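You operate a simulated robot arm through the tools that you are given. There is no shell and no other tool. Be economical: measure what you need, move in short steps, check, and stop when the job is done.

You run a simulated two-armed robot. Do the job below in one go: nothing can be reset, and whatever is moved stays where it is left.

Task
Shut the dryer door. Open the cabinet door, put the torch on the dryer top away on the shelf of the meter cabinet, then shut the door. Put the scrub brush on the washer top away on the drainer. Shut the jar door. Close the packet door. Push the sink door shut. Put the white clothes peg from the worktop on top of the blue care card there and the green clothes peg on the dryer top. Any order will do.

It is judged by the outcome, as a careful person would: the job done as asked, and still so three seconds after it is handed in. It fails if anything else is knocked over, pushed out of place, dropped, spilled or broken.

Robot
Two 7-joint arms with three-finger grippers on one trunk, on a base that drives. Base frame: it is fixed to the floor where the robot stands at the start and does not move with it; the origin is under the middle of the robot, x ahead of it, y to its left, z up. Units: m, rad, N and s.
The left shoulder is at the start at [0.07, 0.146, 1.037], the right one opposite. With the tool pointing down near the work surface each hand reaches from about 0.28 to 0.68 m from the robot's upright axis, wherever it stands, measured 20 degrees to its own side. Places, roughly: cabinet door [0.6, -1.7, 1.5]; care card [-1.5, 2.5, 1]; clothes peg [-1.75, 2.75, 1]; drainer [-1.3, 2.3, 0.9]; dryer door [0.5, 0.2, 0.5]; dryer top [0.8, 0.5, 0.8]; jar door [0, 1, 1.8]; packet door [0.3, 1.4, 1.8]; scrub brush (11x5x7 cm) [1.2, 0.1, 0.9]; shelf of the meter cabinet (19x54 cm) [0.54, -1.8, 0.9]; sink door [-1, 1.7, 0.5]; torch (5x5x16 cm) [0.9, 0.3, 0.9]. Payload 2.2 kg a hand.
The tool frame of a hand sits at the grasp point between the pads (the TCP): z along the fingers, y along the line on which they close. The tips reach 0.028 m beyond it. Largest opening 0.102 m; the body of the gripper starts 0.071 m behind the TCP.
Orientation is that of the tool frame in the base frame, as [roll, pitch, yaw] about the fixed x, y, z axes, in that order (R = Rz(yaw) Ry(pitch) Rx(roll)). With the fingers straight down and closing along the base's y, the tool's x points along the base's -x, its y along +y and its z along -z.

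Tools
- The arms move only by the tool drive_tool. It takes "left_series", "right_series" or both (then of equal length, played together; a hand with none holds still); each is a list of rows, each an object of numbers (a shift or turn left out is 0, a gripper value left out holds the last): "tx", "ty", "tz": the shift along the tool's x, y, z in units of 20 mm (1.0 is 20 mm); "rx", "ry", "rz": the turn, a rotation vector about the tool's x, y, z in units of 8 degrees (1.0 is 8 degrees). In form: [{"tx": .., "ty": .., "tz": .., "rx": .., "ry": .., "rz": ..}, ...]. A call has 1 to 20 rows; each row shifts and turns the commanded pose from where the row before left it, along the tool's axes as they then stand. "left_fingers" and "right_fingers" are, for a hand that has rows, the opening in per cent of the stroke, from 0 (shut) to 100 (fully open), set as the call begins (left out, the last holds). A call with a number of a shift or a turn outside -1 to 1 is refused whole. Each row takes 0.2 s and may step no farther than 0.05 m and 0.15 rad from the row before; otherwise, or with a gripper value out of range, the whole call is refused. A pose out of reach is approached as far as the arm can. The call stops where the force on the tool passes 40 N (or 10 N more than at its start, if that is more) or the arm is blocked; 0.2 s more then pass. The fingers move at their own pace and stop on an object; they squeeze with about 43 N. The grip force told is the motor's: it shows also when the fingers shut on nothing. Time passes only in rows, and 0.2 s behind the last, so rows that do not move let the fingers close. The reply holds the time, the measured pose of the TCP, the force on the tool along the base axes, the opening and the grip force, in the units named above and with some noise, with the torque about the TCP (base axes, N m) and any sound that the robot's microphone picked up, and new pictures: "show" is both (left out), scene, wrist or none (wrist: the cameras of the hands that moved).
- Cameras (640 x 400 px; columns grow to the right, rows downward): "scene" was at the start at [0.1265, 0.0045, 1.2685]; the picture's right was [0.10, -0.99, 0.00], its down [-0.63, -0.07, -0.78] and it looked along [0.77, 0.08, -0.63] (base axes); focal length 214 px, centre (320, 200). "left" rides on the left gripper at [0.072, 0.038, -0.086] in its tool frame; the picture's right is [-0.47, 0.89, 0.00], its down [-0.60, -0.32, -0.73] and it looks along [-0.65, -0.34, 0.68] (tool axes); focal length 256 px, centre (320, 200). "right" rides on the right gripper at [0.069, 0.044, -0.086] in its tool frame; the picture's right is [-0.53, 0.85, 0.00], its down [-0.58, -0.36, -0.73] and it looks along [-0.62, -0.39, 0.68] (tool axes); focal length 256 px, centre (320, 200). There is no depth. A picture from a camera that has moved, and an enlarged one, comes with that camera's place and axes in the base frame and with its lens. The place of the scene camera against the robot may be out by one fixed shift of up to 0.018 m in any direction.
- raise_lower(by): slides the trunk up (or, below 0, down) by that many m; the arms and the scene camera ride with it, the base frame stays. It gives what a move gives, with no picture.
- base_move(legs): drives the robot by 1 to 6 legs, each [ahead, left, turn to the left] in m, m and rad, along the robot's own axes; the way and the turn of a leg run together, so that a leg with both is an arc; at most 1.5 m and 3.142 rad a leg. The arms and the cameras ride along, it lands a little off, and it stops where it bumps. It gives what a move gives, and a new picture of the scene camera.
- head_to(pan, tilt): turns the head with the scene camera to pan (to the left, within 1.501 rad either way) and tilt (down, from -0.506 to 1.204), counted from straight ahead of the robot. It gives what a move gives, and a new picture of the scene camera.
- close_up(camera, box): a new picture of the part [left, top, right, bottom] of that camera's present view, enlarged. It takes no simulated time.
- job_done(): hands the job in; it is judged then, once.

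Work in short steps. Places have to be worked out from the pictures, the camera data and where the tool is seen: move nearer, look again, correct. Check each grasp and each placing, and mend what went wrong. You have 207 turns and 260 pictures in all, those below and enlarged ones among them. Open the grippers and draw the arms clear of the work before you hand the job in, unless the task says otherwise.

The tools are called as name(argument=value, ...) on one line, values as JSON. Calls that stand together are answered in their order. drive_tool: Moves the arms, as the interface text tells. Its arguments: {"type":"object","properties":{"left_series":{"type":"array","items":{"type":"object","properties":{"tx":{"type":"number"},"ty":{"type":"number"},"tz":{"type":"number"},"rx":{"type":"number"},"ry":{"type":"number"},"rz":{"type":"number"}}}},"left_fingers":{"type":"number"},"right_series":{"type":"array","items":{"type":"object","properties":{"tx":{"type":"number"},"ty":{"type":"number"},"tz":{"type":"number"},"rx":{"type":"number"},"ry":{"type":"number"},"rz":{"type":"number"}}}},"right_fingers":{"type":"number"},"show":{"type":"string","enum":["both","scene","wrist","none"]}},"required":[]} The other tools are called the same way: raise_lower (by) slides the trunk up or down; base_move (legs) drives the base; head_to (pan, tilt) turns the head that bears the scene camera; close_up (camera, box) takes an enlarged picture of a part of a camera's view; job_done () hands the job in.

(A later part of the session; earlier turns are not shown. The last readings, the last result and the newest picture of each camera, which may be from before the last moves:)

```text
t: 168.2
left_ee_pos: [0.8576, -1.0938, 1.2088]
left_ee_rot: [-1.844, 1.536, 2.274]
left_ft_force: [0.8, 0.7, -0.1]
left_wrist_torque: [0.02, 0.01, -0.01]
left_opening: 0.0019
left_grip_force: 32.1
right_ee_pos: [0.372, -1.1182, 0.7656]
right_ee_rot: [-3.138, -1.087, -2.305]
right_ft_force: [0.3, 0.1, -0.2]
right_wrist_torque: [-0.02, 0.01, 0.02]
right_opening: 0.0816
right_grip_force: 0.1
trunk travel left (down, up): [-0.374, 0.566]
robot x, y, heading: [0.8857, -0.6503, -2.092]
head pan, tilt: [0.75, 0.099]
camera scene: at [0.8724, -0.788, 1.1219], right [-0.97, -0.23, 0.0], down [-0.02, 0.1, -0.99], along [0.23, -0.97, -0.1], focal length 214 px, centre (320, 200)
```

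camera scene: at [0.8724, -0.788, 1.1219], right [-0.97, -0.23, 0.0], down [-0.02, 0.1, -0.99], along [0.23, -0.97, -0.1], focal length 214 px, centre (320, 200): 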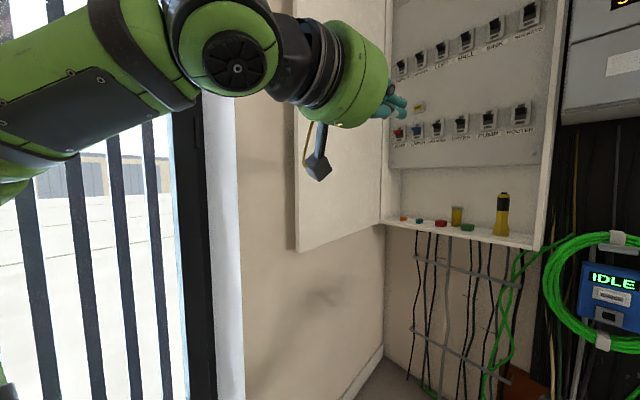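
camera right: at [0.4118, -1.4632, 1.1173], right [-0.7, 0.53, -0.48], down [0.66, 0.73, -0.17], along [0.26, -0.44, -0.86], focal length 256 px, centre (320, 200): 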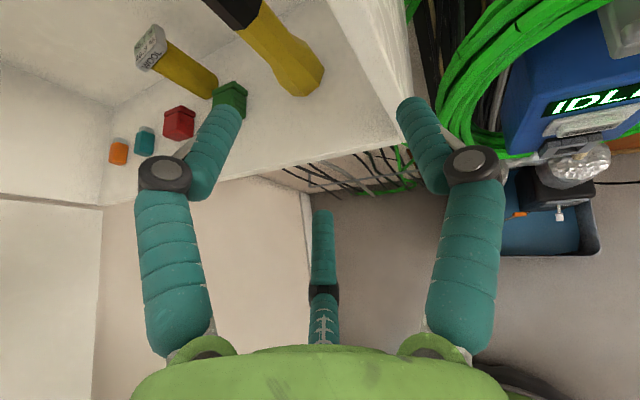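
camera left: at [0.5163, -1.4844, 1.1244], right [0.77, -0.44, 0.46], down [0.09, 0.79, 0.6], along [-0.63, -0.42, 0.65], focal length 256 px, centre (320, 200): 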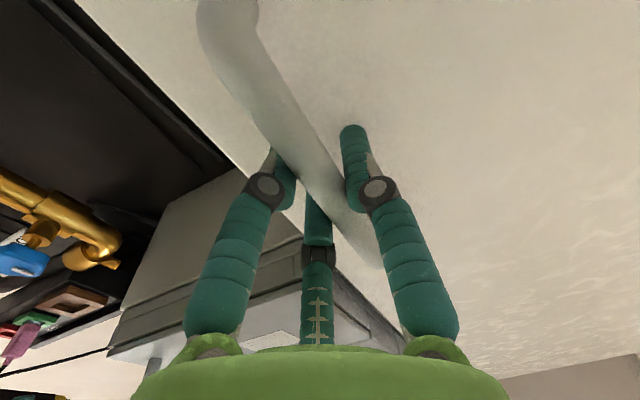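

The torch is standing well. The door's free edge is near e 1.65, g 0.66, with about 9 cm to the wall behind it. I bring the left hand toward the edge at z 1.05, below the handle.

drive_tool(left_series=[{"tx": 1, "ty": 1}, {"tx": 1, "ty": 1}, {"tx": 1, "ty": 1}, {"tx": 1, "ty": 1}, {"tx": 1, "ty": 1}, {"tx": 1, "ty": 1}, {"tx": 1, "ty": 1}, {"tx": 1, "ty": 1}, {"ty": 1}, {"ty": 1}, {"ty": 1}, {"ty": 1}, {"ty": 1}, {"ty": 1}], left_fingers=85)

```text
t: 171.2
left_ee_pos: [1.0857, -1.2444, 1.0381]
left_ee_rot: [-1.841, 1.535, 2.277]
left_ft_force: [-0.1, 0.1, 0.0]
left_wrist_torque: [-0.01, 0.0, -0.01]
left_opening: 0.0865
left_grip_force: 0.0
right_ee_pos: [0.3713, -1.1176, 0.7649]
right_ee_rot: [-3.137, -1.086, -2.303]
right_ft_force: [0.0, -0.5, 0.0]
right_wrist_torque: [0.04, 0.01, 0.04]
right_opening: 0.0817
right_grip_force: 0.1
trunk travel left (down, up): [-0.374, 0.566]
robot x, y, heading: [0.885, -0.6499, -2.09]
head pan, tilt: [0.75, 0.099]
camera scene: at [0.8728, -0.7881, 1.1218], right [-0.97, -0.23, 0.0], down [-0.02, 0.1, -0.99], along [0.23, -0.97, -0.1], focal length 214 px, centre (320, 200)
camera left: at [1.1639, -1.1923, 0.9649], right [0.74, -0.51, 0.44], down [0.16, 0.77, 0.62], along [-0.65, -0.39, 0.65], focal length 256 px, centre (320, 200)
```

scene: 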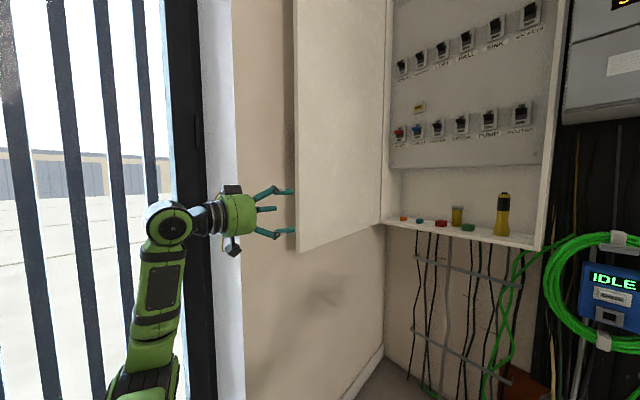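
left: 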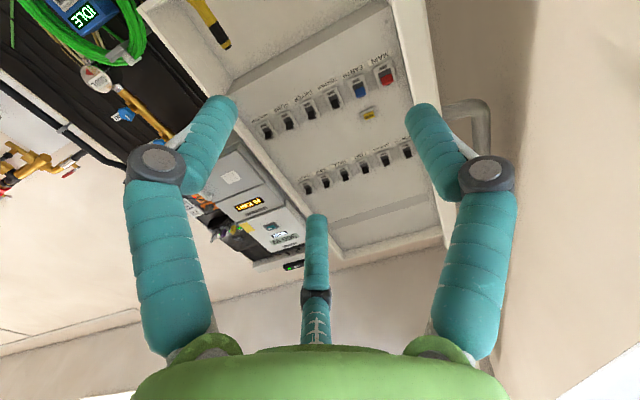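

The free edge is at about e 1.645. I shift 9 cm left, straighten, and move up to just short of the edge.

drive_tool(left_series=[{"rx": -0.45, "ty": 0.8}, {"ty": 1}, {"ty": 1}, {"ty": 1}, {"ty": 0.5}, {"tz": 1}, {"tz": 1}, {"tz": 1}])

```text
t: 172.3
left_ee_pos: [1.1437, -1.2784, 1.0366]
left_ee_rot: [-2.153, 1.537, 2.011]
left_ft_force: [-11.8, 17.8, -2.7]
left_wrist_torque: [-0.17, 0.28, 1.19]
left_opening: 0.0795
left_grip_force: 0.0
right_ee_pos: [0.369, -1.1142, 0.7653]
right_ee_rot: [-3.133, -1.09, -2.311]
right_ft_force: [-0.1, -0.1, 0.4]
right_wrist_torque: [0.03, 0.02, 0.0]
right_opening: 0.0816
right_grip_force: 0.0
trunk travel left (down, up): [-0.374, 0.566]
robot x, y, heading: [0.8833, -0.6508, -2.094]
head pan, tilt: [0.75, 0.099]
stopped in row 5 (left hand): the force on the tool passed its limit at 46 N (the readings are from after the stop); the commanded pose is now the measured one
camera scene: at [0.8697, -0.7835, 1.1224], right [-0.97, -0.23, 0.0], down [-0.02, 0.09, -1.0], along [0.23, -0.97, -0.1], focal length 214 px, centre (320, 200)
camera left: at [1.2204, -1.2223, 0.9635], right [0.76, -0.48, 0.44], down [0.12, 0.77, 0.63], along [-0.64, -0.42, 0.64], focal length 256 px, centre (320, 200)
```

scene: 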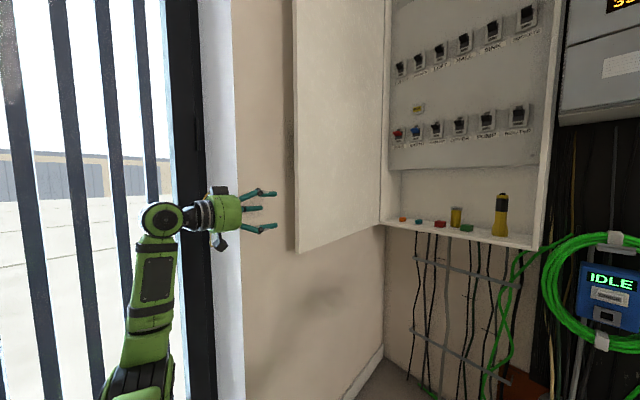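
left: 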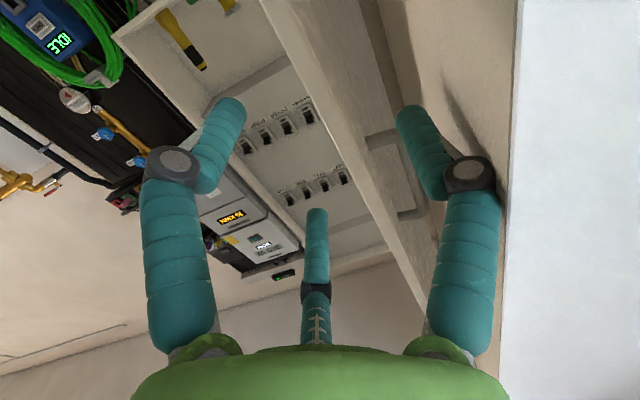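

The hand brushed the wall, and the door edge now lies between the fingers. I ease off the wall, narrow the opening a bit and advance.

drive_tool(left_series=[{"ty": -0.4}, {"tz": 1}, {"tz": 1}, {"tz": 1}, {"tz": 1}, {"tz": 1}, {"tz": 1}], left_fingers=65)

```text
t: 173.9
left_ee_pos: [1.0783, -1.3813, 1.0291]
left_ee_rot: [-2.136, 1.534, 2.031]
left_ft_force: [-0.2, -0.1, -0.4]
left_wrist_torque: [0.02, -0.03, 0.0]
left_opening: 0.0663
left_grip_force: 0.1
right_ee_pos: [0.3707, -1.1186, 0.7647]
right_ee_rot: [-3.14, -1.087, -2.304]
right_ft_force: [0.5, -0.3, -0.3]
right_wrist_torque: [-0.01, 0.0, 0.01]
right_opening: 0.0814
right_grip_force: 0.0
trunk travel left (down, up): [-0.374, 0.566]
robot x, y, heading: [0.8841, -0.6479, -2.095]
head pan, tilt: [0.75, 0.099]
camera scene: at [0.8719, -0.7879, 1.1218], right [-0.97, -0.23, 0.0], down [-0.02, 0.1, -0.99], along [0.23, -0.97, -0.1], focal length 214 px, centre (320, 200)
camera left: at [1.1548, -1.3249, 0.9573], right [0.77, -0.47, 0.44], down [0.12, 0.77, 0.63], along [-0.63, -0.43, 0.64], focal length 256 px, centre (320, 200)
```

scene: 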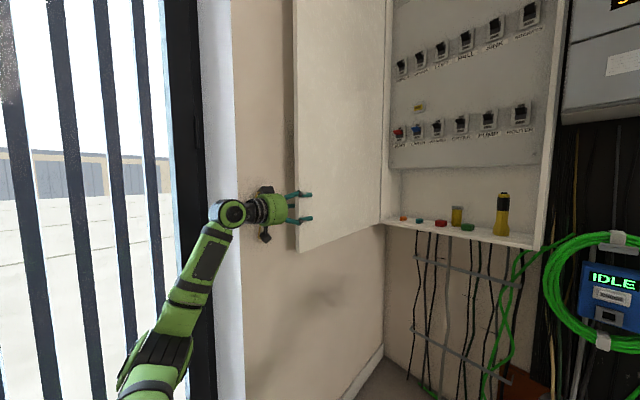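
left: 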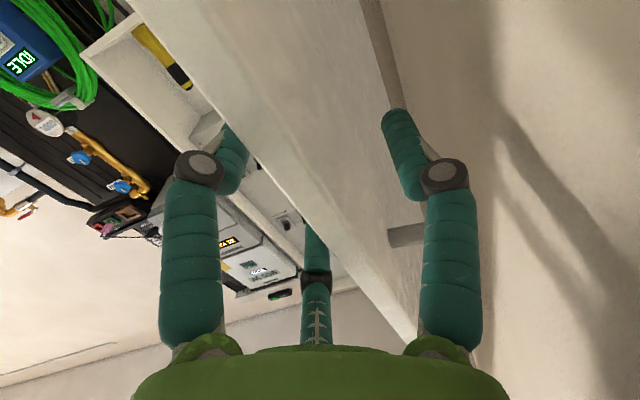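

The edge seems to lie between the fingers; I go 3 cm deeper and close.

drive_tool(left_series=[{"tz": 0.8}, {"tz": 0.7}], show="none")

drive_tool(left_series=[{}, {}, {}], left_fingers=0, show="wrist")

```text
t: 174.5
left_ee_pos: [1.0642, -1.4074, 1.0295]
left_ee_rot: [-2.137, 1.53, 2.033]
left_ft_force: [-0.2, 0.2, 0.4]
left_wrist_torque: [0.0, 0.03, 0.04]
left_opening: 0.0664
left_grip_force: 0.0
right_ee_pos: [0.3713, -1.1178, 0.7647]
right_ee_rot: [-3.138, -1.088, -2.304]
right_ft_force: [-0.5, 0.0, 0.7]
right_wrist_torque: [-0.03, 0.03, 0.0]
right_opening: 0.0816
right_grip_force: 0.1
trunk travel left (down, up): [-0.374, 0.566]
robot x, y, heading: [0.8887, -0.6491, -2.087]
head pan, tilt: [0.75, 0.099]
```

```text
t: 175.3
left_ee_pos: [1.0608, -1.4052, 1.0314]
left_ee_rot: [-2.159, 1.538, 2.011]
left_ft_force: [-7.8, 1.5, 5.9]
left_wrist_torque: [-0.51, -1.35, 2.97]
left_opening: 0.0341
left_grip_force: 44.4
right_ee_pos: [0.3704, -1.1159, 0.7647]
right_ee_rot: [-3.134, -1.086, -2.309]
right_ft_force: [-0.5, 0.6, 0.1]
right_wrist_torque: [-0.04, -0.02, -0.01]
right_opening: 0.0815
right_grip_force: 0.0
trunk travel left (down, up): [-0.374, 0.566]
robot x, y, heading: [0.884, -0.652, -2.094]
head pan, tilt: [0.75, 0.099]
camera left: at [1.1376, -1.3491, 0.959], right [0.76, -0.47, 0.44], down [0.12, 0.77, 0.63], along [-0.63, -0.43, 0.64], focal length 256 px, centre (320, 200)
```

left: 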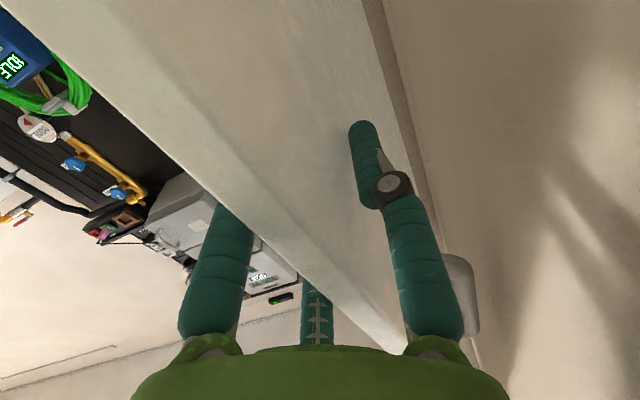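

The outer face and handle are visible and the pinch holds at 34 mm: the door edge is gripped. I swing it to the right along its arc.

drive_tool(left_series=[{"ty": -0.6, "rx": -0.2}, {"ty": -1, "rx": -0.29}, {"ty": -1, "rx": -0.29}, {"ty": -1, "rx": -0.29}, {"ty": -1, "rx": -0.29}, {"ty": -1, "rx": -0.29}, {"ty": -1, "rx": -0.29}, {"ty": -1, "rx": -0.29}], show="scene")

```text
t: 176.0
left_ee_pos: [1.0335, -1.3935, 1.0314]
left_ee_rot: [-2.101, 1.545, 2.156]
left_ft_force: [-2.2, -20.0, 14.9]
left_wrist_torque: [0.88, -1.47, 2.16]
left_opening: 0.0326
left_grip_force: 44.8
right_ee_pos: [0.3692, -1.1202, 0.7634]
right_ee_rot: [3.141, -1.086, -2.302]
right_ft_force: [0.3, -0.2, -0.2]
right_wrist_torque: [0.01, -0.01, -0.03]
right_opening: 0.0818
right_grip_force: 0.0
trunk travel left (down, up): [-0.374, 0.566]
robot x, y, heading: [0.887, -0.6506, -2.09]
head pan, tilt: [0.75, 0.099]
stopped in row 3 (left hand): the force on the tool passed its limit at 44 N (the readings are from after the stop); the commanded pose is now the measured one
camera scene: at [0.8711, -0.7909, 1.1214], right [-0.97, -0.23, 0.0], down [-0.02, 0.1, -0.99], along [0.23, -0.97, -0.1], focal length 214 px, centre (320, 200)
```

scene: 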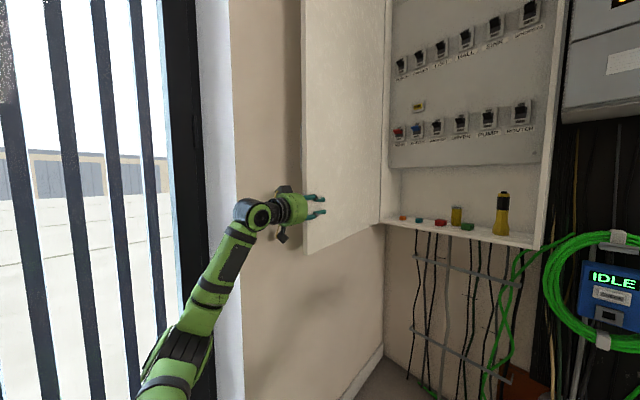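

The edge moves but the force pulls the hand toward the hinge; I ease inward and turn the hand a bit more as I go.

drive_tool(left_series=[{"tz": 0.5, "rx": -0.5}, {"ty": -0.8, "tz": 0.1, "rx": -0.4}, {"ty": -0.8, "tz": 0.1, "rx": -0.3}, {"ty": -0.8, "tz": 0.1, "rx": -0.3}, {"ty": -0.8, "tz": 0.1, "rx": -0.3}, {"ty": -0.8, "tz": 0.1, "rx": -0.3}, {"ty": -0.8, "tz": 0.1, "rx": -0.3}, {"ty": -0.8, "tz": 0.1, "rx": -0.3}], show="scene")

```text
t: 176.5
left_ee_pos: [1.0255, -1.3924, 1.0322]
left_ee_rot: [-2.508, 1.537, 1.841]
left_ft_force: [6.6, 19.1, -8.6]
left_wrist_torque: [-0.08, -0.83, -0.22]
left_opening: 0.0281
left_grip_force: 44.9
right_ee_pos: [0.373, -1.1148, 0.7683]
right_ee_rot: [-3.14, -1.091, -2.302]
right_ft_force: [0.6, -0.7, 0.3]
right_wrist_torque: [0.03, 0.01, 0.01]
right_opening: 0.0815
right_grip_force: 0.0
trunk travel left (down, up): [-0.374, 0.566]
robot x, y, heading: [0.8836, -0.647, -2.09]
head pan, tilt: [0.75, 0.099]
stopped in row 2 (left hand): the force on the tool passed its limit at 45 N (the readings are from after the stop); the commanded pose is now the measured one
camera scene: at [0.8741, -0.7839, 1.122], right [-0.97, -0.23, 0.0], down [-0.02, 0.09, -1.0], along [0.23, -0.97, -0.1], focal length 214 px, centre (320, 200)
```

scene: 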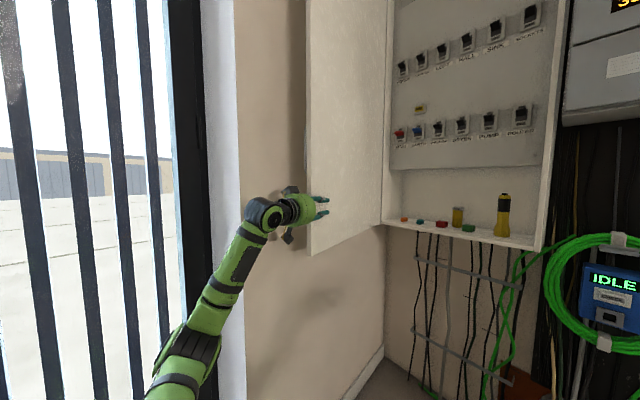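

The pinch is too stiff; I loosen the fingers a little and use the outer finger as a hook round the edge.

drive_tool(left_series=[{"tz": -0.3}, {}, {"ty": -1, "rx": -0.2}, {"ty": -1, "rx": -0.2, "tz": 0.1}, {"ty": -1, "rx": -0.2, "tz": 0.1}, {"ty": -1, "rx": -0.2, "tz": 0.15}, {"ty": -1, "rx": -0.2, "tz": 0.15}, {"ty": -1, "rx": -0.2, "tz": 0.2}, {"ty": -1, "rx": -0.2, "tz": 0.2}, {"ty": -1, "rx": -0.2, "tz": 0.2}], left_fingers=52, show="scene")

```text
t: 178.7
left_ee_pos: [0.8655, -1.3691, 1.033]
left_ee_rot: [-2.689, 1.533, 1.879]
left_ft_force: [0.3, 0.0, 0.5]
left_wrist_torque: [-0.02, 0.04, 0.0]
left_opening: 0.0528
left_grip_force: 0.0
right_ee_pos: [0.3704, -1.1171, 0.7653]
right_ee_rot: [-3.141, -1.089, -2.303]
right_ft_force: [0.2, 0.8, 0.5]
right_wrist_torque: [0.0, 0.0, 0.02]
right_opening: 0.0818
right_grip_force: 0.1
trunk travel left (down, up): [-0.374, 0.566]
robot x, y, heading: [0.8847, -0.6519, -2.091]
head pan, tilt: [0.75, 0.099]
camera scene: at [0.8719, -0.7872, 1.1219], right [-0.97, -0.23, 0.0], down [-0.02, 0.1, -1.0], along [0.23, -0.97, -0.1], focal length 214 px, centre (320, 200)
```

scene: 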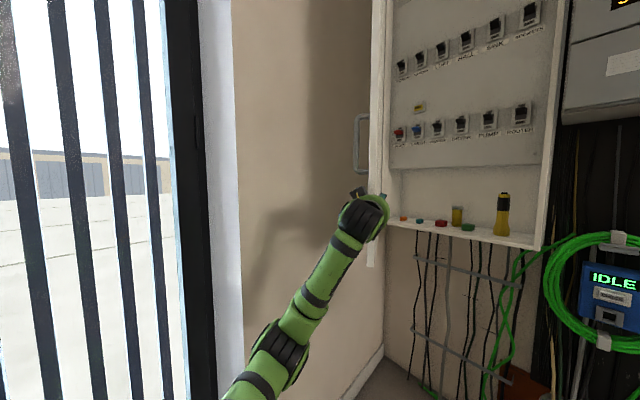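

The hook works; the door swings. I continue along the arc.

drive_tool(left_series=[{"ty": -1, "rx": -0.28, "tz": 0.12}, {"ty": -1, "rx": -0.28, "tz": 0.12}, {"ty": -1, "rx": -0.28, "tz": 0.12}, {"ty": -1, "rx": -0.28, "tz": 0.12}, {"ty": -1, "rx": -0.28, "tz": 0.12}, {"ty": -1, "rx": -0.28, "tz": 0.12}, {"ty": -1, "rx": -0.28, "tz": 0.12}, {"ty": -1, "rx": -0.28, "tz": 0.12}], show="scene")

```text
t: 180.5
left_ee_pos: [0.7067, -1.3874, 1.0339]
left_ee_rot: [-3.005, 1.536, 1.877]
left_ft_force: [-0.1, 0.8, 0.9]
left_wrist_torque: [0.03, -0.03, 0.03]
left_opening: 0.0532
left_grip_force: 0.0
right_ee_pos: [0.3718, -1.1169, 0.7663]
right_ee_rot: [-3.14, -1.087, -2.305]
right_ft_force: [0.2, 0.1, 0.8]
right_wrist_torque: [0.03, -0.02, -0.02]
right_opening: 0.0817
right_grip_force: 0.0
trunk travel left (down, up): [-0.374, 0.566]
robot x, y, heading: [0.8847, -0.6512, -2.09]
head pan, tilt: [0.75, 0.099]
camera scene: at [0.872, -0.7869, 1.1219], right [-0.97, -0.23, 0.0], down [-0.02, 0.1, -1.0], along [0.23, -0.97, -0.1], focal length 214 px, centre (320, 200)
```

scene: 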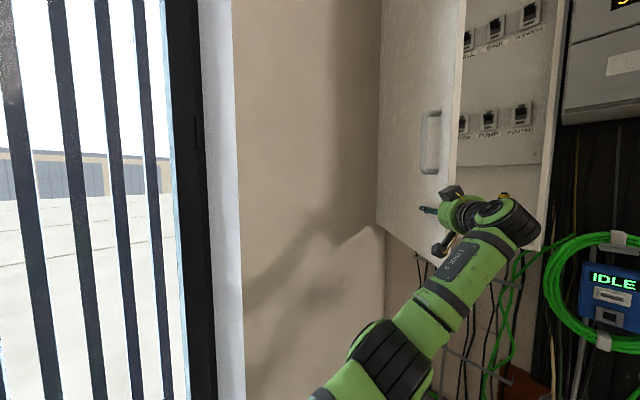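

Now I slip the fingers off the edge, close them, and get ready to push on the outer face.

drive_tool(left_series=[{"tz": -1}, {"tz": -1}, {"tz": -1}, {"tz": -1}, {"ty": 1}, {"ty": 1}, {"ty": 1}, {"ty": 1}, {"rx": 1}, {"rx": 1}, {"rx": 1}, {"rx": 1}, {"rx": 1}], show="scene")

```text
t: 183.3
left_ee_pos: [0.7735, -1.2956, 1.036]
left_ee_rot: [-2.271, 1.532, 1.911]
left_ft_force: [0.8, 0.4, 0.5]
left_wrist_torque: [-0.04, 0.01, -0.02]
left_opening: 0.0531
left_grip_force: 0.1
right_ee_pos: [0.3715, -1.1179, 0.7648]
right_ee_rot: [3.141, -1.086, -2.299]
right_ft_force: [-0.3, 0.6, -0.6]
right_wrist_torque: [0.01, 0.0, 0.02]
right_opening: 0.0819
right_grip_force: 0.1
trunk travel left (down, up): [-0.374, 0.566]
robot x, y, heading: [0.8841, -0.6515, -2.086]
head pan, tilt: [0.75, 0.099]
camera scene: at [0.873, -0.7875, 1.1218], right [-0.97, -0.23, 0.0], down [-0.02, 0.1, -0.99], along [0.23, -0.97, -0.1], focal length 214 px, centre (320, 200)
```

scene: 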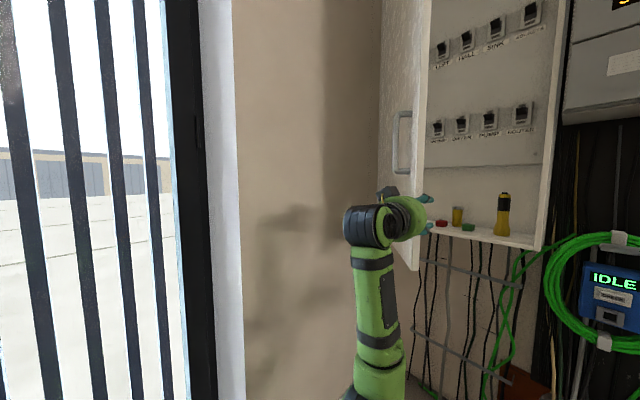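

The hand is just at the edge. I back up slightly, shift 9 cm left, close the fingers and push forward on the face.

drive_tool(left_series=[{"tz": -1}, {"tz": -1}, {"ty": 1}, {"ty": 1}, {"ty": 1}, {"ty": 1}, {"ty": 1}, {"tz": 1}, {"tz": 1}, {"tz": 1}, {"tz": 1}, {"tz": 1}, {"tz": 1}, {"tz": 1, "ty": -0.5}, {"tz": 1, "ty": -0.5}, {"tz": 1, "ty": -0.5}, {"tz": 1, "ty": -0.5}], left_fingers=0, show="scene")

```text
t: 186.9
left_ee_pos: [0.7448, -1.4649, 1.0316]
left_ee_rot: [-2.304, 1.535, 1.879]
left_ft_force: [0.3, 0.1, -0.7]
left_wrist_torque: [-0.01, -0.01, -0.01]
left_opening: 0.0021
left_grip_force: 31.4
right_ee_pos: [0.3703, -1.1185, 0.7648]
right_ee_rot: [-3.14, -1.087, -2.303]
right_ft_force: [-0.3, -0.3, -0.2]
right_wrist_torque: [-0.02, 0.0, 0.0]
right_opening: 0.0818
right_grip_force: 0.0
trunk travel left (down, up): [-0.374, 0.566]
robot x, y, heading: [0.8846, -0.648, -2.087]
head pan, tilt: [0.75, 0.099]
camera scene: at [0.8721, -0.7875, 1.1218], right [-0.97, -0.23, 0.0], down [-0.02, 0.1, -0.99], along [0.23, -0.97, -0.1], focal length 214 px, centre (320, 200)
```

scene: 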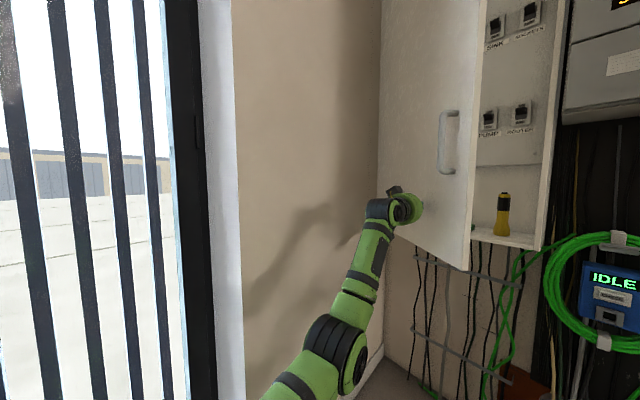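

The face push works. The base carries the hand forward for the rest; then I'll finish gently with the arm.

base_move(legs=[[0.18, -0.06, 0]])

```text
t: 188.5
left_ee_pos: [0.6018, -1.5931, 1.031]
left_ee_rot: [-2.293, 1.535, 1.89]
left_ft_force: [-0.2, -0.5, 0.0]
left_wrist_torque: [-0.01, 0.02, 0.04]
left_opening: 0.0021
left_grip_force: 31.8
right_ee_pos: [0.2278, -1.2458, 0.7639]
right_ee_rot: [3.14, -1.088, -2.304]
right_ft_force: [0.8, -0.3, -0.6]
right_wrist_torque: [0.01, -0.01, 0.01]
right_opening: 0.0817
right_grip_force: 0.0
trunk travel left (down, up): [-0.374, 0.566]
robot x, y, heading: [0.743, -0.7779, -2.09]
head pan, tilt: [0.75, 0.099]
camera scene: at [0.7304, -0.9169, 1.1218], right [-0.97, -0.23, 0.0], down [-0.02, 0.1, -0.99], along [0.23, -0.97, -0.1], focal length 214 px, centre (320, 200)
```

scene: 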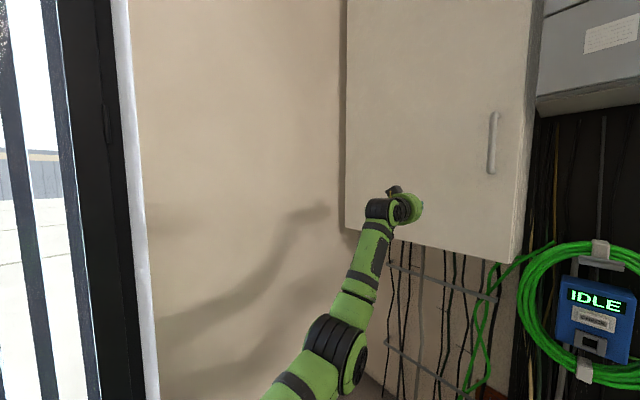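

Almost shut. I move the hand nearer the free edge and push gently to the stop.

drive_tool(left_series=[{"ty": -1, "tz": -0.3}, {"ty": -1}, {"ty": -1}, {"ty": -1}, {"tz": 1}, {"tz": 0.8}, {"tz": 0.6}, {"tz": 0.4}, {"tz": 0.4}, {"tz": 0.4}, {"tz": 0.4}, {"tz": 0.4}, {"tz": 0.4}], show="scene")

```text
t: 190.6
left_ee_pos: [0.5103, -1.5933, 1.0343]
left_ee_rot: [-2.327, 1.533, 1.856]
left_ft_force: [12.5, 25.1, -4.8]
left_wrist_torque: [-0.16, -0.02, -0.34]
left_opening: 0.0021
left_grip_force: 31.5
left hand out of reach, approached as far as the arm can: row 9, 10
right_ee_pos: [0.2319, -1.2432, 0.7693]
right_ee_rot: [-3.139, -1.094, -2.303]
right_ft_force: [0.5, 0.6, -0.1]
right_wrist_torque: [-0.05, -0.01, -0.03]
right_opening: 0.0818
right_grip_force: 0.0
trunk travel left (down, up): [-0.374, 0.566]
robot x, y, heading: [0.7423, -0.7746, -2.095]
head pan, tilt: [0.75, 0.099]
stopped in row 10 (left hand): the force on the tool passed its limit at 42 N (the readings are from after the stop); the commanded pose is now the measured one
camera scene: at [0.7342, -0.9109, 1.1225], right [-0.97, -0.23, 0.0], down [-0.03, 0.09, -1.0], along [0.23, -0.97, -0.1], focal length 214 px, centre (320, 200)
```

scene: 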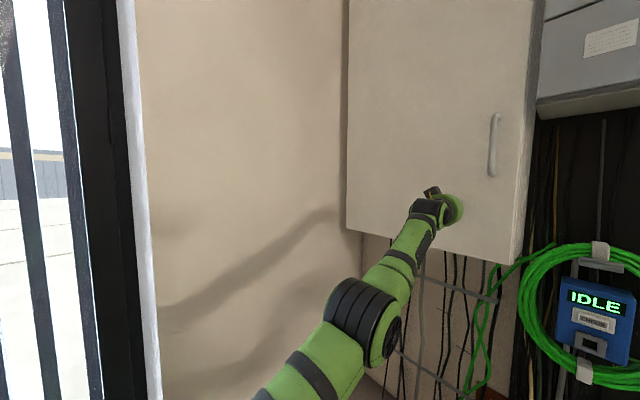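

Firm stop. I draw back and inspect the door's closing edge.

drive_tool(left_series=[{"tz": -1}, {"tz": -1}, {"tz": -1}, {"tz": -1}, {"tz": -1}, {"tz": -1}, {"tz": -1}, {"tz": -1}, {"tz": -1}, {"tz": -1}, {"tz": -1}, {"tz": -1}, {"tz": -1}, {"tz": -1}], show="none")

close_up(camera="scene", box=[320, 0, 600, 270])

```text
t: 193.6
left_ee_pos: [0.6491, -1.3585, 1.0372]
left_ee_rot: [-2.415, 1.528, 1.767]
left_ft_force: [-0.1, 0.4, -0.5]
left_wrist_torque: [0.03, 0.02, -0.01]
left_opening: 0.002
left_grip_force: 31.6
right_ee_pos: [0.2301, -1.2455, 0.7653]
right_ee_rot: [-3.141, -1.089, -2.301]
right_ft_force: [-0.5, 0.6, 0.0]
right_wrist_torque: [0.01, 0.02, -0.02]
right_opening: 0.0819
right_grip_force: 0.2
trunk travel left (down, up): [-0.374, 0.566]
robot x, y, heading: [0.7443, -0.7757, -2.088]
head pan, tilt: [0.75, 0.099]
```

```text
1.48 times, centred on (460, 135) of scene
camera zoom: at [0.7314, -0.9156, 1.1219], right [-0.97, -0.23, 0.0], down [-0.02, 0.1, -1.0], along [0.23, -0.97, -0.1], focal length 318 px, centre (113, 296)
```

zoom: 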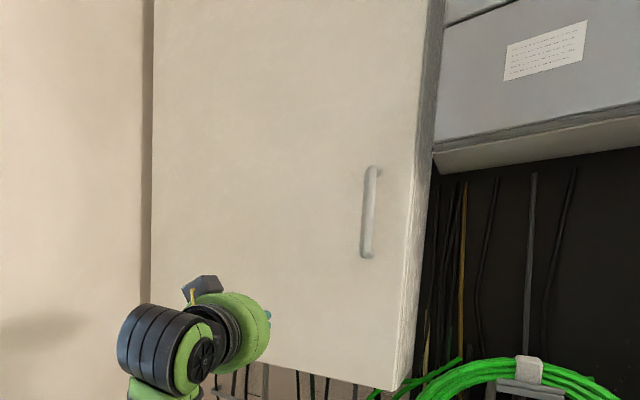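

The cabinet door is flush. Next I back away and restore the right hand from its rolled pose to fingers-down, in steps.

base_move(legs=[[-0.2, -0.15, 0]])

raise_lower(by=0.3)

drive_tool(right_series=[{"ry": 1}, {"ry": 1}, {"ry": 1}, {"ry": 0.5}, {"rz": -1}, {"rz": -1}, {"rz": -1}, {"rz": -1}, {"rz": -1}, {"rz": -1}, {"rz": -1}, {"rz": -1}, {"rz": -1}, {"rz": -1}, {"rz": -1}, {"rz": -1}], left_series=[{"ry": 1}, {"ry": 1}, {"ry": 1}, {"ry": 1}, {"ry": 1}, {"ry": 1}, {"ry": 1}, {"ry": 1}, {"ry": 1}, {"ry": 1}, {"ry": 1}, {}, {}, {}, {}, {}], show="none")

drive_tool(right_series=[{"rz": -1}, {"rz": -1}, {"rz": -1}, {"rz": -1}, {"rz": -1}, {"rz": -1}, {"rz": -1}, {"rz": -1}, {"rz": -1}, {"rz": -1}, {"rz": -0.3}], show="scene")

```text
t: 195.4
left_ee_pos: [0.62, -1.1065, 1.0379]
left_ee_rot: [-2.407, 1.531, 1.78]
left_ft_force: [-0.3, 0.4, 0.6]
left_wrist_torque: [0.0, -0.02, 0.03]
left_opening: 0.0024
left_grip_force: 31.9
right_ee_pos: [0.1999, -0.9958, 0.7655]
right_ee_rot: [-3.141, -1.091, -2.3]
right_ft_force: [0.2, 0.9, 0.3]
right_wrist_torque: [0.02, 0.03, -0.01]
right_opening: 0.082
right_grip_force: 0.1
trunk travel left (down, up): [-0.374, 0.566]
robot x, y, heading: [0.7136, -0.5262, -2.087]
head pan, tilt: [0.75, 0.099]
camera scene: at [0.7002, -0.6634, 1.122], right [-0.97, -0.23, 0.0], down [-0.02, 0.1, -1.0], along [0.23, -0.97, -0.1], focal length 214 px, centre (320, 200)
```

scene: 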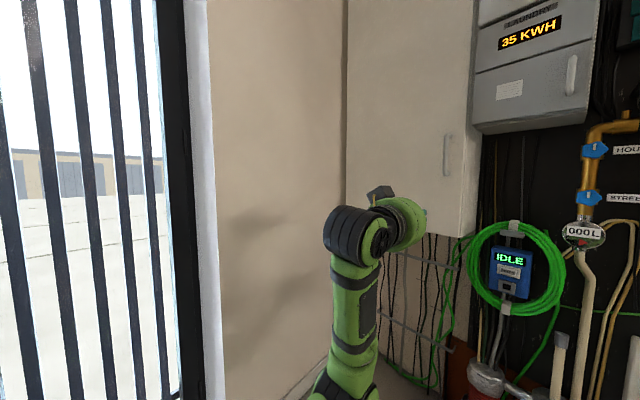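

```text
t: 198.4
left_ee_pos: [0.6199, -1.1065, 1.3363]
left_ee_rot: [-2.413, 1.531, 1.773]
left_ft_force: [-0.2, 0.9, -1.2]
left_wrist_torque: [0.0, -0.01, 0.0]
left_opening: 0.0019
left_grip_force: 31.2
right_ee_pos: [0.2008, -0.996, 1.0642]
right_ee_rot: [-3.141, -1.088, -2.297]
right_ft_force: [-0.1, 0.4, 0.0]
right_wrist_torque: [0.02, -0.03, 0.0]
right_opening: 0.0816
right_grip_force: 0.1
trunk travel left (down, up): [-0.674, 0.266]
robot x, y, heading: [0.7137, -0.5294, -2.088]
head pan, tilt: [0.75, 0.099]
```

```text
t: 202.0
left_ee_pos: [0.6078, -1.0882, 1.2812]
left_ee_rot: [-3.114, 0.076, 1.047]
left_ft_force: [0.1, -0.3, 0.2]
left_wrist_torque: [0.02, -0.02, -0.03]
left_opening: 0.0022
left_grip_force: 31.7
left hand out of reach, approached as far as the arm can: row 9, 10, 11
right_ee_pos: [0.1666, -0.9781, 1.0863]
right_ee_rot: [1.514, 0.175, -0.789]
right_ft_force: [-1.0, -0.1, 0.9]
right_wrist_torque: [0.02, 0.01, 0.03]
right_opening: 0.0818
right_grip_force: 0.0
trunk travel left (down, up): [-0.674, 0.266]
robot x, y, heading: [0.7119, -0.5273, -2.087]
head pan, tilt: [0.75, 0.099]
stopped in row 16 (right hand): the arm was blocked; the commanded pose is now the measured one
```

```text
t: 204.4
left_ee_pos: [0.6069, -1.0878, 1.2811]
left_ee_rot: [-3.115, 0.076, 1.045]
left_ft_force: [-0.5, 0.8, -0.9]
left_wrist_torque: [-0.01, -0.01, -0.02]
left_opening: 0.0019
left_grip_force: 31.6
right_ee_pos: [0.1706, -0.98, 1.0853]
right_ee_rot: [-0.637, 1.501, -2.987]
right_ft_force: [-1.1, 0.4, 0.4]
right_wrist_torque: [0.03, -0.02, -0.01]
right_opening: 0.0815
right_grip_force: 0.0
trunk travel left (down, up): [-0.674, 0.266]
robot x, y, heading: [0.7113, -0.5248, -2.084]
head pan, tilt: [0.75, 0.099]
camera scene: at [0.7003, -0.6639, 1.4219], right [-0.97, -0.23, 0.0], down [-0.02, 0.1, -1.0], along [0.23, -0.97, -0.1], focal length 214 px, centre (320, 200)
```

scene: 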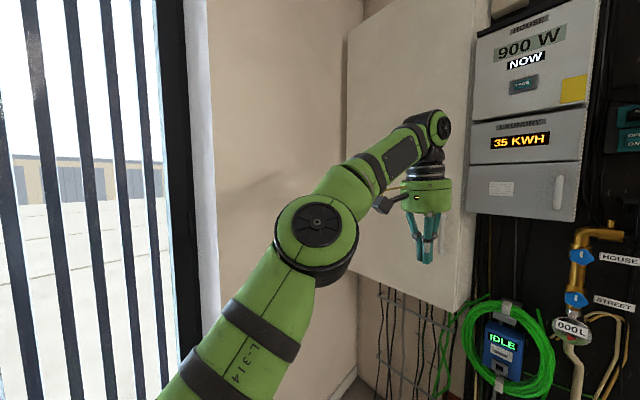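

The right hand is back to normal roll. I turn it fingers-down and tuck both hands closer.

drive_tool(right_series=[{"ry": 1}, {"ry": 1}, {"ry": 1}, {"ry": 1}, {"ry": 1}, {"ry": 1}, {"ry": 1}, {"ry": 1}, {"ry": 1}, {"ry": 1}, {"ry": 0.5}, {"tx": 1}, {"tx": 1}, {"tx": 1}, {"tx": 1}, {"tx": 1}, {"tx": 1}, {"tx": 1}, {"tx": 1}], left_series=[{"tx": 1}, {"tx": 1}, {"tx": 1}, {"tx": 1}, {"tx": 1}, {"tx": 1}, {"tx": 1}, {}, {}, {}, {}, {}, {}, {}, {}, {}, {}, {}, {}], left_fingers=100, show="none")

base_move(legs=[[-0.1, -0.05, 0], [0, 0, 3.1415]])

head_to(pan=0.0, tilt=0.6)

```text
t: 208.4
left_ee_pos: [0.6783, -0.9681, 1.2693]
left_ee_rot: [-3.115, 0.076, 1.046]
left_ft_force: [-0.2, 0.4, 0.4]
left_wrist_torque: [-0.03, 0.0, -0.02]
left_opening: 0.102
left_grip_force: 0.1
right_ee_pos: [0.2071, -0.9242, 1.066]
right_ee_rot: [-3.103, 0.159, 0.795]
right_ft_force: [-0.5, -0.2, 0.5]
right_wrist_torque: [0.0, -0.02, -0.02]
right_opening: 0.0813
right_grip_force: 0.1
right hand out of reach, approached as far as the arm can: row 12, 15, 16, 17, 18, 19
trunk travel left (down, up): [-0.674, 0.266]
robot x, y, heading: [0.7103, -0.5259, -2.085]
head pan, tilt: [0.75, 0.099]
```

```text
t: 217.1
left_ee_pos: [0.7303, 0.029, 1.2685]
left_ee_rot: [-3.114, 0.077, -2.044]
left_ft_force: [-0.1, -0.2, 0.6]
left_wrist_torque: [0.03, -0.02, 0.0]
left_opening: 0.1022
left_grip_force: 0.1
right_ee_pos: [1.2018, 0.0087, 1.0659]
right_ee_rot: [-3.102, 0.159, -2.292]
right_ft_force: [0.7, -0.5, 0.1]
right_wrist_torque: [0.01, -0.01, 0.03]
right_opening: 0.0816
right_grip_force: 0.0
trunk travel left (down, up): [-0.674, 0.266]
robot x, y, heading: [0.7151, -0.4163, 1.106]
head pan, tilt: [0.75, 0.099]
camera scene: at [0.7061, -0.2862, 1.4219], right [0.96, 0.28, 0.0], down [0.03, -0.1, -1.0], along [-0.28, 0.96, -0.1], focal length 214 px, centre (320, 200)
```

scene: 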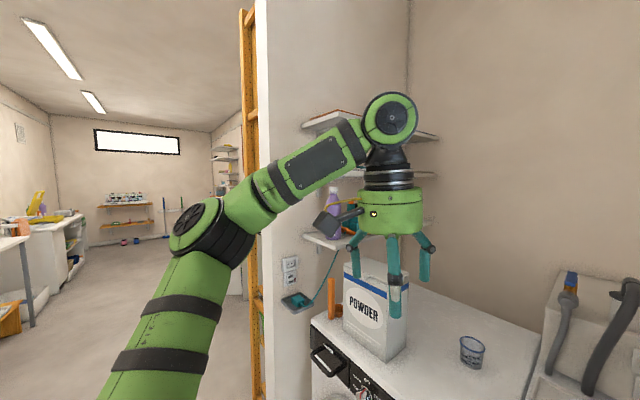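

```text
t: 218.2
left_ee_pos: [0.7291, 0.0286, 1.2691]
left_ee_rot: [-3.114, 0.079, -2.044]
left_ft_force: [-0.2, -0.7, -0.2]
left_wrist_torque: [-0.02, 0.0, -0.02]
left_opening: 0.102
left_grip_force: 0.1
right_ee_pos: [1.2019, 0.0099, 1.0672]
right_ee_rot: [-3.104, 0.16, -2.295]
right_ft_force: [-0.2, 0.3, -0.2]
right_wrist_torque: [0.0, 0.01, 0.04]
right_opening: 0.0815
right_grip_force: 0.0
trunk travel left (down, up): [-0.674, 0.266]
robot x, y, heading: [0.7152, -0.4143, 1.107]
head pan, tilt: [0.0, 0.6]
camera scene: at [0.7715, -0.2955, 1.3758], right [0.89, -0.45, 0.0], down [-0.25, -0.5, -0.83], along [0.37, 0.74, -0.56], focal length 214 px, centre (320, 200)
```

scene: 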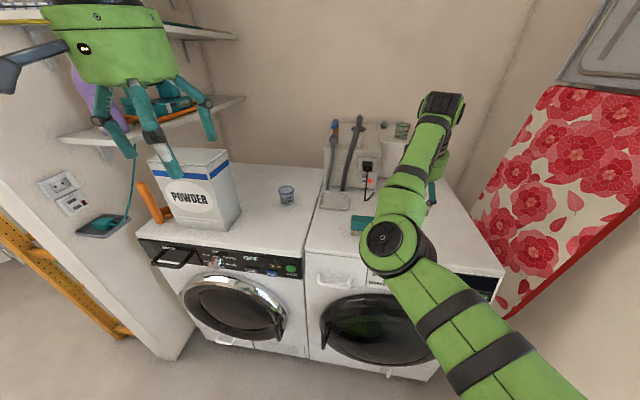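

The right hand hovers near the brush already. I look through its camera.

close_up(camera="right", box=[0, 0, 640, 400])

```text
1.00 times, centred on (320, 200) of right (not enlarged: the box is as wide or as high as the picture)
camera zoom: at [1.1106, -0.0214, 1.1389], right [-0.28, 0.96, 0.05], down [0.55, 0.12, 0.83], along [0.79, 0.26, -0.56], focal length 256 px, centre (320, 200)
```

zoom: 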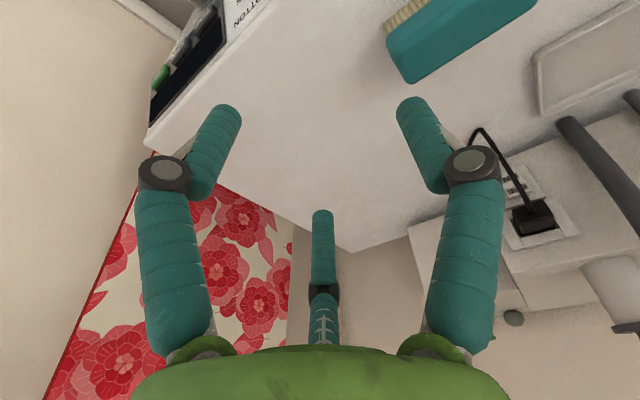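

The brush centre works out to about (1.16,0.115), long axis along about 135°. I level the right hand and turn it 84° so that it closes across the brush, then drive a bit nearer.

drive_tool(right_series=[{"ry": 1, "rx": -0.28}, {"ry": 0.16, "tz": -1}, {"tz": -1, "rz": -0.8}, {"rz": -1}, {"rz": -1}, {"rz": -1}, {"rz": -1}, {"rz": -1}, {"rz": -1}, {"rz": -1}, {"rz": -1}, {"rz": -1}, {"rz": -0.6}], right_fingers=100, show="none")

base_move(legs=[[0.12, 0.0, -0.06]])

close_up(camera="right", box=[0, 0, 640, 400])

```text
t: 221.0
left_ee_pos: [0.7293, 0.0278, 1.2703]
left_ee_rot: [-3.112, 0.077, -2.044]
left_ft_force: [-0.1, 0.1, -0.1]
left_wrist_torque: [-0.03, 0.0, -0.03]
left_opening: 0.102
left_grip_force: 0.0
right_ee_pos: [1.2026, 0.0072, 1.1068]
right_ee_rot: [3.138, 0.002, -0.842]
right_ft_force: [0.2, 0.1, 0.4]
right_wrist_torque: [-0.04, -0.03, -0.01]
right_opening: 0.102
right_grip_force: 0.0
trunk travel left (down, up): [-0.674, 0.266]
robot x, y, heading: [0.7205, -0.4125, 1.107]
head pan, tilt: [0.0, 0.6]
```

```text
t: 222.2
left_ee_pos: [0.8106, 0.1288, 1.2702]
left_ee_rot: [-3.114, 0.079, -2.103]
left_ft_force: [-0.2, 0.4, 0.3]
left_wrist_torque: [0.04, 0.01, -0.01]
left_opening: 0.1022
left_grip_force: 0.1
right_ee_pos: [1.2818, 0.0797, 1.1076]
right_ee_rot: [3.14, 0.002, -0.906]
right_ft_force: [-0.5, -0.7, 0.0]
right_wrist_torque: [0.06, 0.01, 0.01]
right_opening: 0.102
right_grip_force: 0.1
trunk travel left (down, up): [-0.674, 0.266]
robot x, y, heading: [0.774, -0.3112, 1.048]
head pan, tilt: [0.0, 0.6]
camera scene: at [0.8333, -0.1981, 1.376], right [0.86, -0.5, 0.0], down [-0.28, -0.49, -0.83], along [0.41, 0.71, -0.56], focal length 214 px, centre (320, 200)
```

scene: 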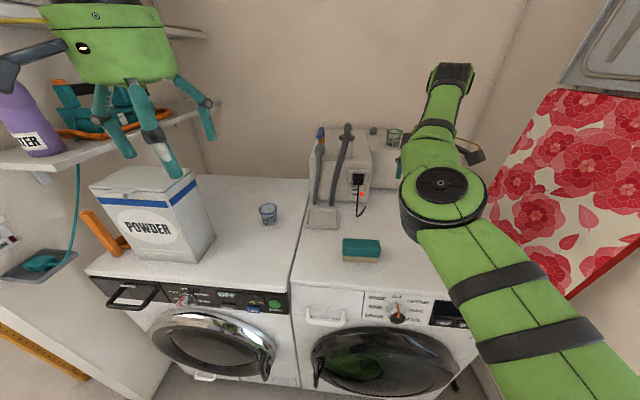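

```text
1.00 times, centred on (320, 200) of right (not enlarged: the box is as wide or as high as the picture)
camera zoom: at [1.2876, -0.0007, 1.1944], right [-0.99, -0.1, 0.0], down [-0.07, 0.68, 0.73], along [-0.08, 0.73, -0.68], focal length 256 px, centre (320, 200)
```

zoom: 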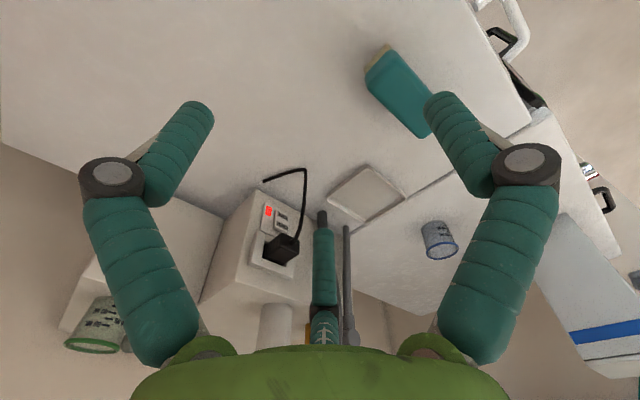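

Two views agree on the brush centre near (1.17,0.12) with its top near z 0.90. I move over it, trim the angle, come down part-way, and look again.

drive_tool(right_series=[{"tx": -1, "ty": 0.63}, {"tx": -1, "ty": 0.63}, {"tx": -1, "ty": 0.63}, {"tx": -1, "ty": 0.63}, {"tx": -1, "ty": 0.63}, {"rz": -0.8}, {"rz": -0.8}, {"tz": 1}, {"tz": 1}, {"tz": 1}, {"tz": 1}])

```text
t: 224.6
left_ee_pos: [0.8123, 0.1289, 1.2699]
left_ee_rot: [-3.117, 0.076, -2.104]
left_ft_force: [-0.1, -0.1, 0.2]
left_wrist_torque: [-0.04, 0.01, -0.03]
left_opening: 0.1021
left_grip_force: 0.1
right_ee_pos: [1.2361, 0.1194, 1.0291]
right_ee_rot: [3.139, 0.002, -0.681]
right_ft_force: [0.0, 0.0, 0.2]
right_wrist_torque: [-0.03, 0.02, 0.01]
right_opening: 0.1016
right_grip_force: 0.1
right hand out of reach, approached as far as the arm can: row 2, 3, 4, 5, 8, 10
trunk travel left (down, up): [-0.674, 0.266]
robot x, y, heading: [0.7727, -0.3136, 1.046]
head pan, tilt: [0.0, 0.6]
camera scene: at [0.8354, -0.196, 1.3757], right [0.86, -0.5, 0.0], down [-0.28, -0.49, -0.82], along [0.41, 0.71, -0.57], focal length 214 px, centre (320, 200)
camera right: at [1.2615, 0.0433, 1.1155], right [-0.95, -0.32, 0.0], down [-0.22, 0.65, 0.73], along [-0.24, 0.69, -0.68], focal length 256 px, centre (320, 200)
```

scene: 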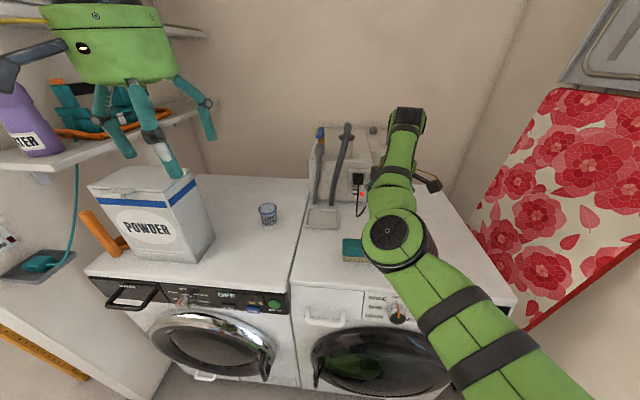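
right: 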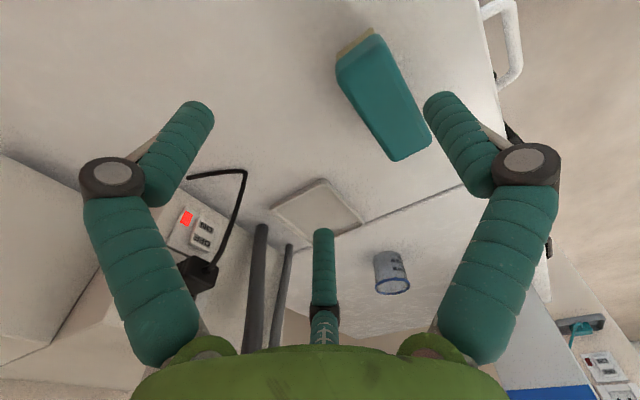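

Brush centre refines to (1.169,0.124); the hand needs to go 6 cm left and 3 cm back, which the arm can't in this pose, so I move the base.

base_move(legs=[[-0.029, 0.06, 0]])

close_up(camera="right", box=[0, 0, 640, 400])

```text
t: 225.6
left_ee_pos: [0.7495, 0.1346, 1.2698]
left_ee_rot: [-3.116, 0.076, -2.106]
left_ft_force: [-0.3, -0.4, 0.2]
left_wrist_torque: [0.03, 0.01, -0.02]
left_opening: 0.1019
left_grip_force: 0.0
right_ee_pos: [1.1737, 0.1243, 1.0287]
right_ee_rot: [3.135, 0.003, -0.684]
right_ft_force: [-0.3, 0.6, -0.8]
right_wrist_torque: [-0.02, 0.02, -0.01]
right_opening: 0.102
right_grip_force: 0.0
trunk travel left (down, up): [-0.674, 0.266]
robot x, y, heading: [0.7119, -0.306, 1.046]
head pan, tilt: [0.0, 0.6]
camera scene: at [0.772, -0.1914, 1.3755], right [0.86, -0.5, 0.0], down [-0.29, -0.49, -0.82], along [0.41, 0.71, -0.57], focal length 214 px, centre (320, 200)
```

scene: 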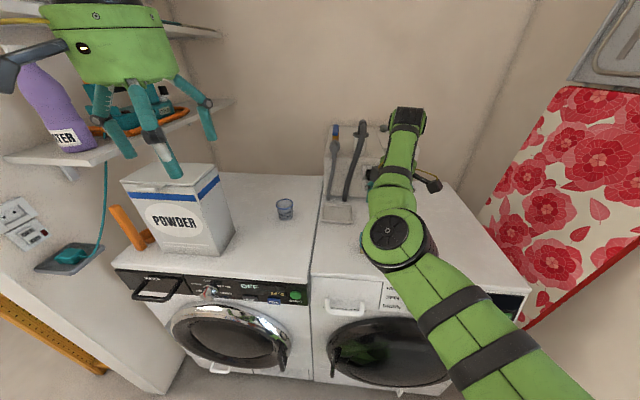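

```text
1.00 times, centred on (320, 200) of right (not enlarged: the box is as wide or as high as the picture)
camera zoom: at [1.1984, 0.047, 1.1145], right [-0.95, -0.32, 0.01], down [-0.21, 0.65, 0.73], along [-0.24, 0.69, -0.68], focal length 256 px, centre (320, 200)
```

zoom: 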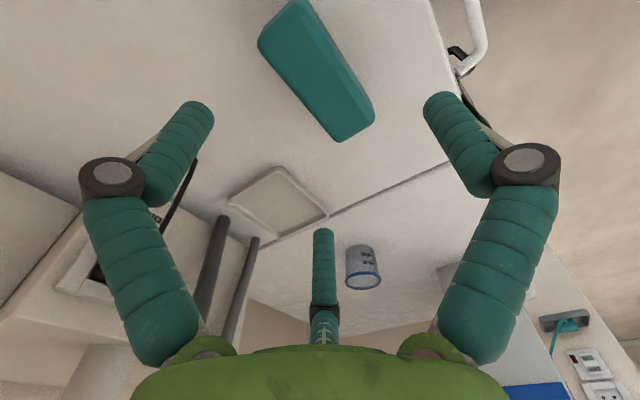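

Centred over the brush. I lower straight down.

drive_tool(right_series=[{"tz": 1}, {"tz": 1}, {"tz": 1}, {"tz": 1}, {"tz": 1}, {"tz": 1}], show="wrist")

```text
t: 227.0
left_ee_pos: [0.7442, 0.1307, 1.2721]
left_ee_rot: [-3.114, 0.082, -2.106]
left_ft_force: [-0.6, -0.1, 0.9]
left_wrist_torque: [0.01, 0.02, -0.02]
left_opening: 0.1021
left_grip_force: 0.0
right_ee_pos: [1.1729, 0.1223, 0.921]
right_ee_rot: [-3.116, -0.004, -0.689]
right_ft_force: [11.0, 4.3, 36.9]
right_wrist_torque: [-0.2, -2.01, 0.22]
right_opening: 0.1032
right_grip_force: 0.2
trunk travel left (down, up): [-0.674, 0.266]
robot x, y, heading: [0.7067, -0.3081, 1.044]
head pan, tilt: [0.0, 0.6]
camera right: at [1.1963, 0.0436, 1.0073], right [-0.95, -0.31, -0.02], down [-0.23, 0.63, 0.74], along [-0.22, 0.71, -0.67], focal length 256 px, centre (320, 200)
```

right: 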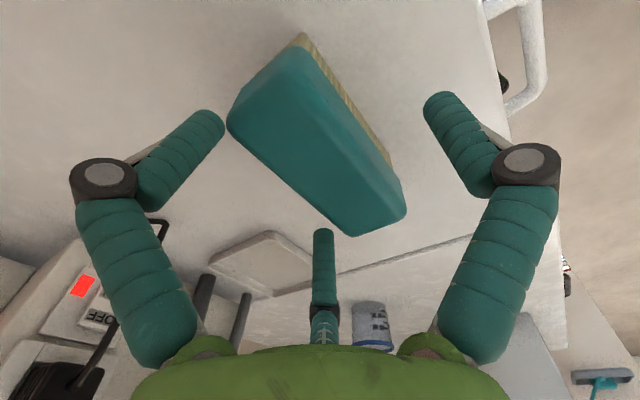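

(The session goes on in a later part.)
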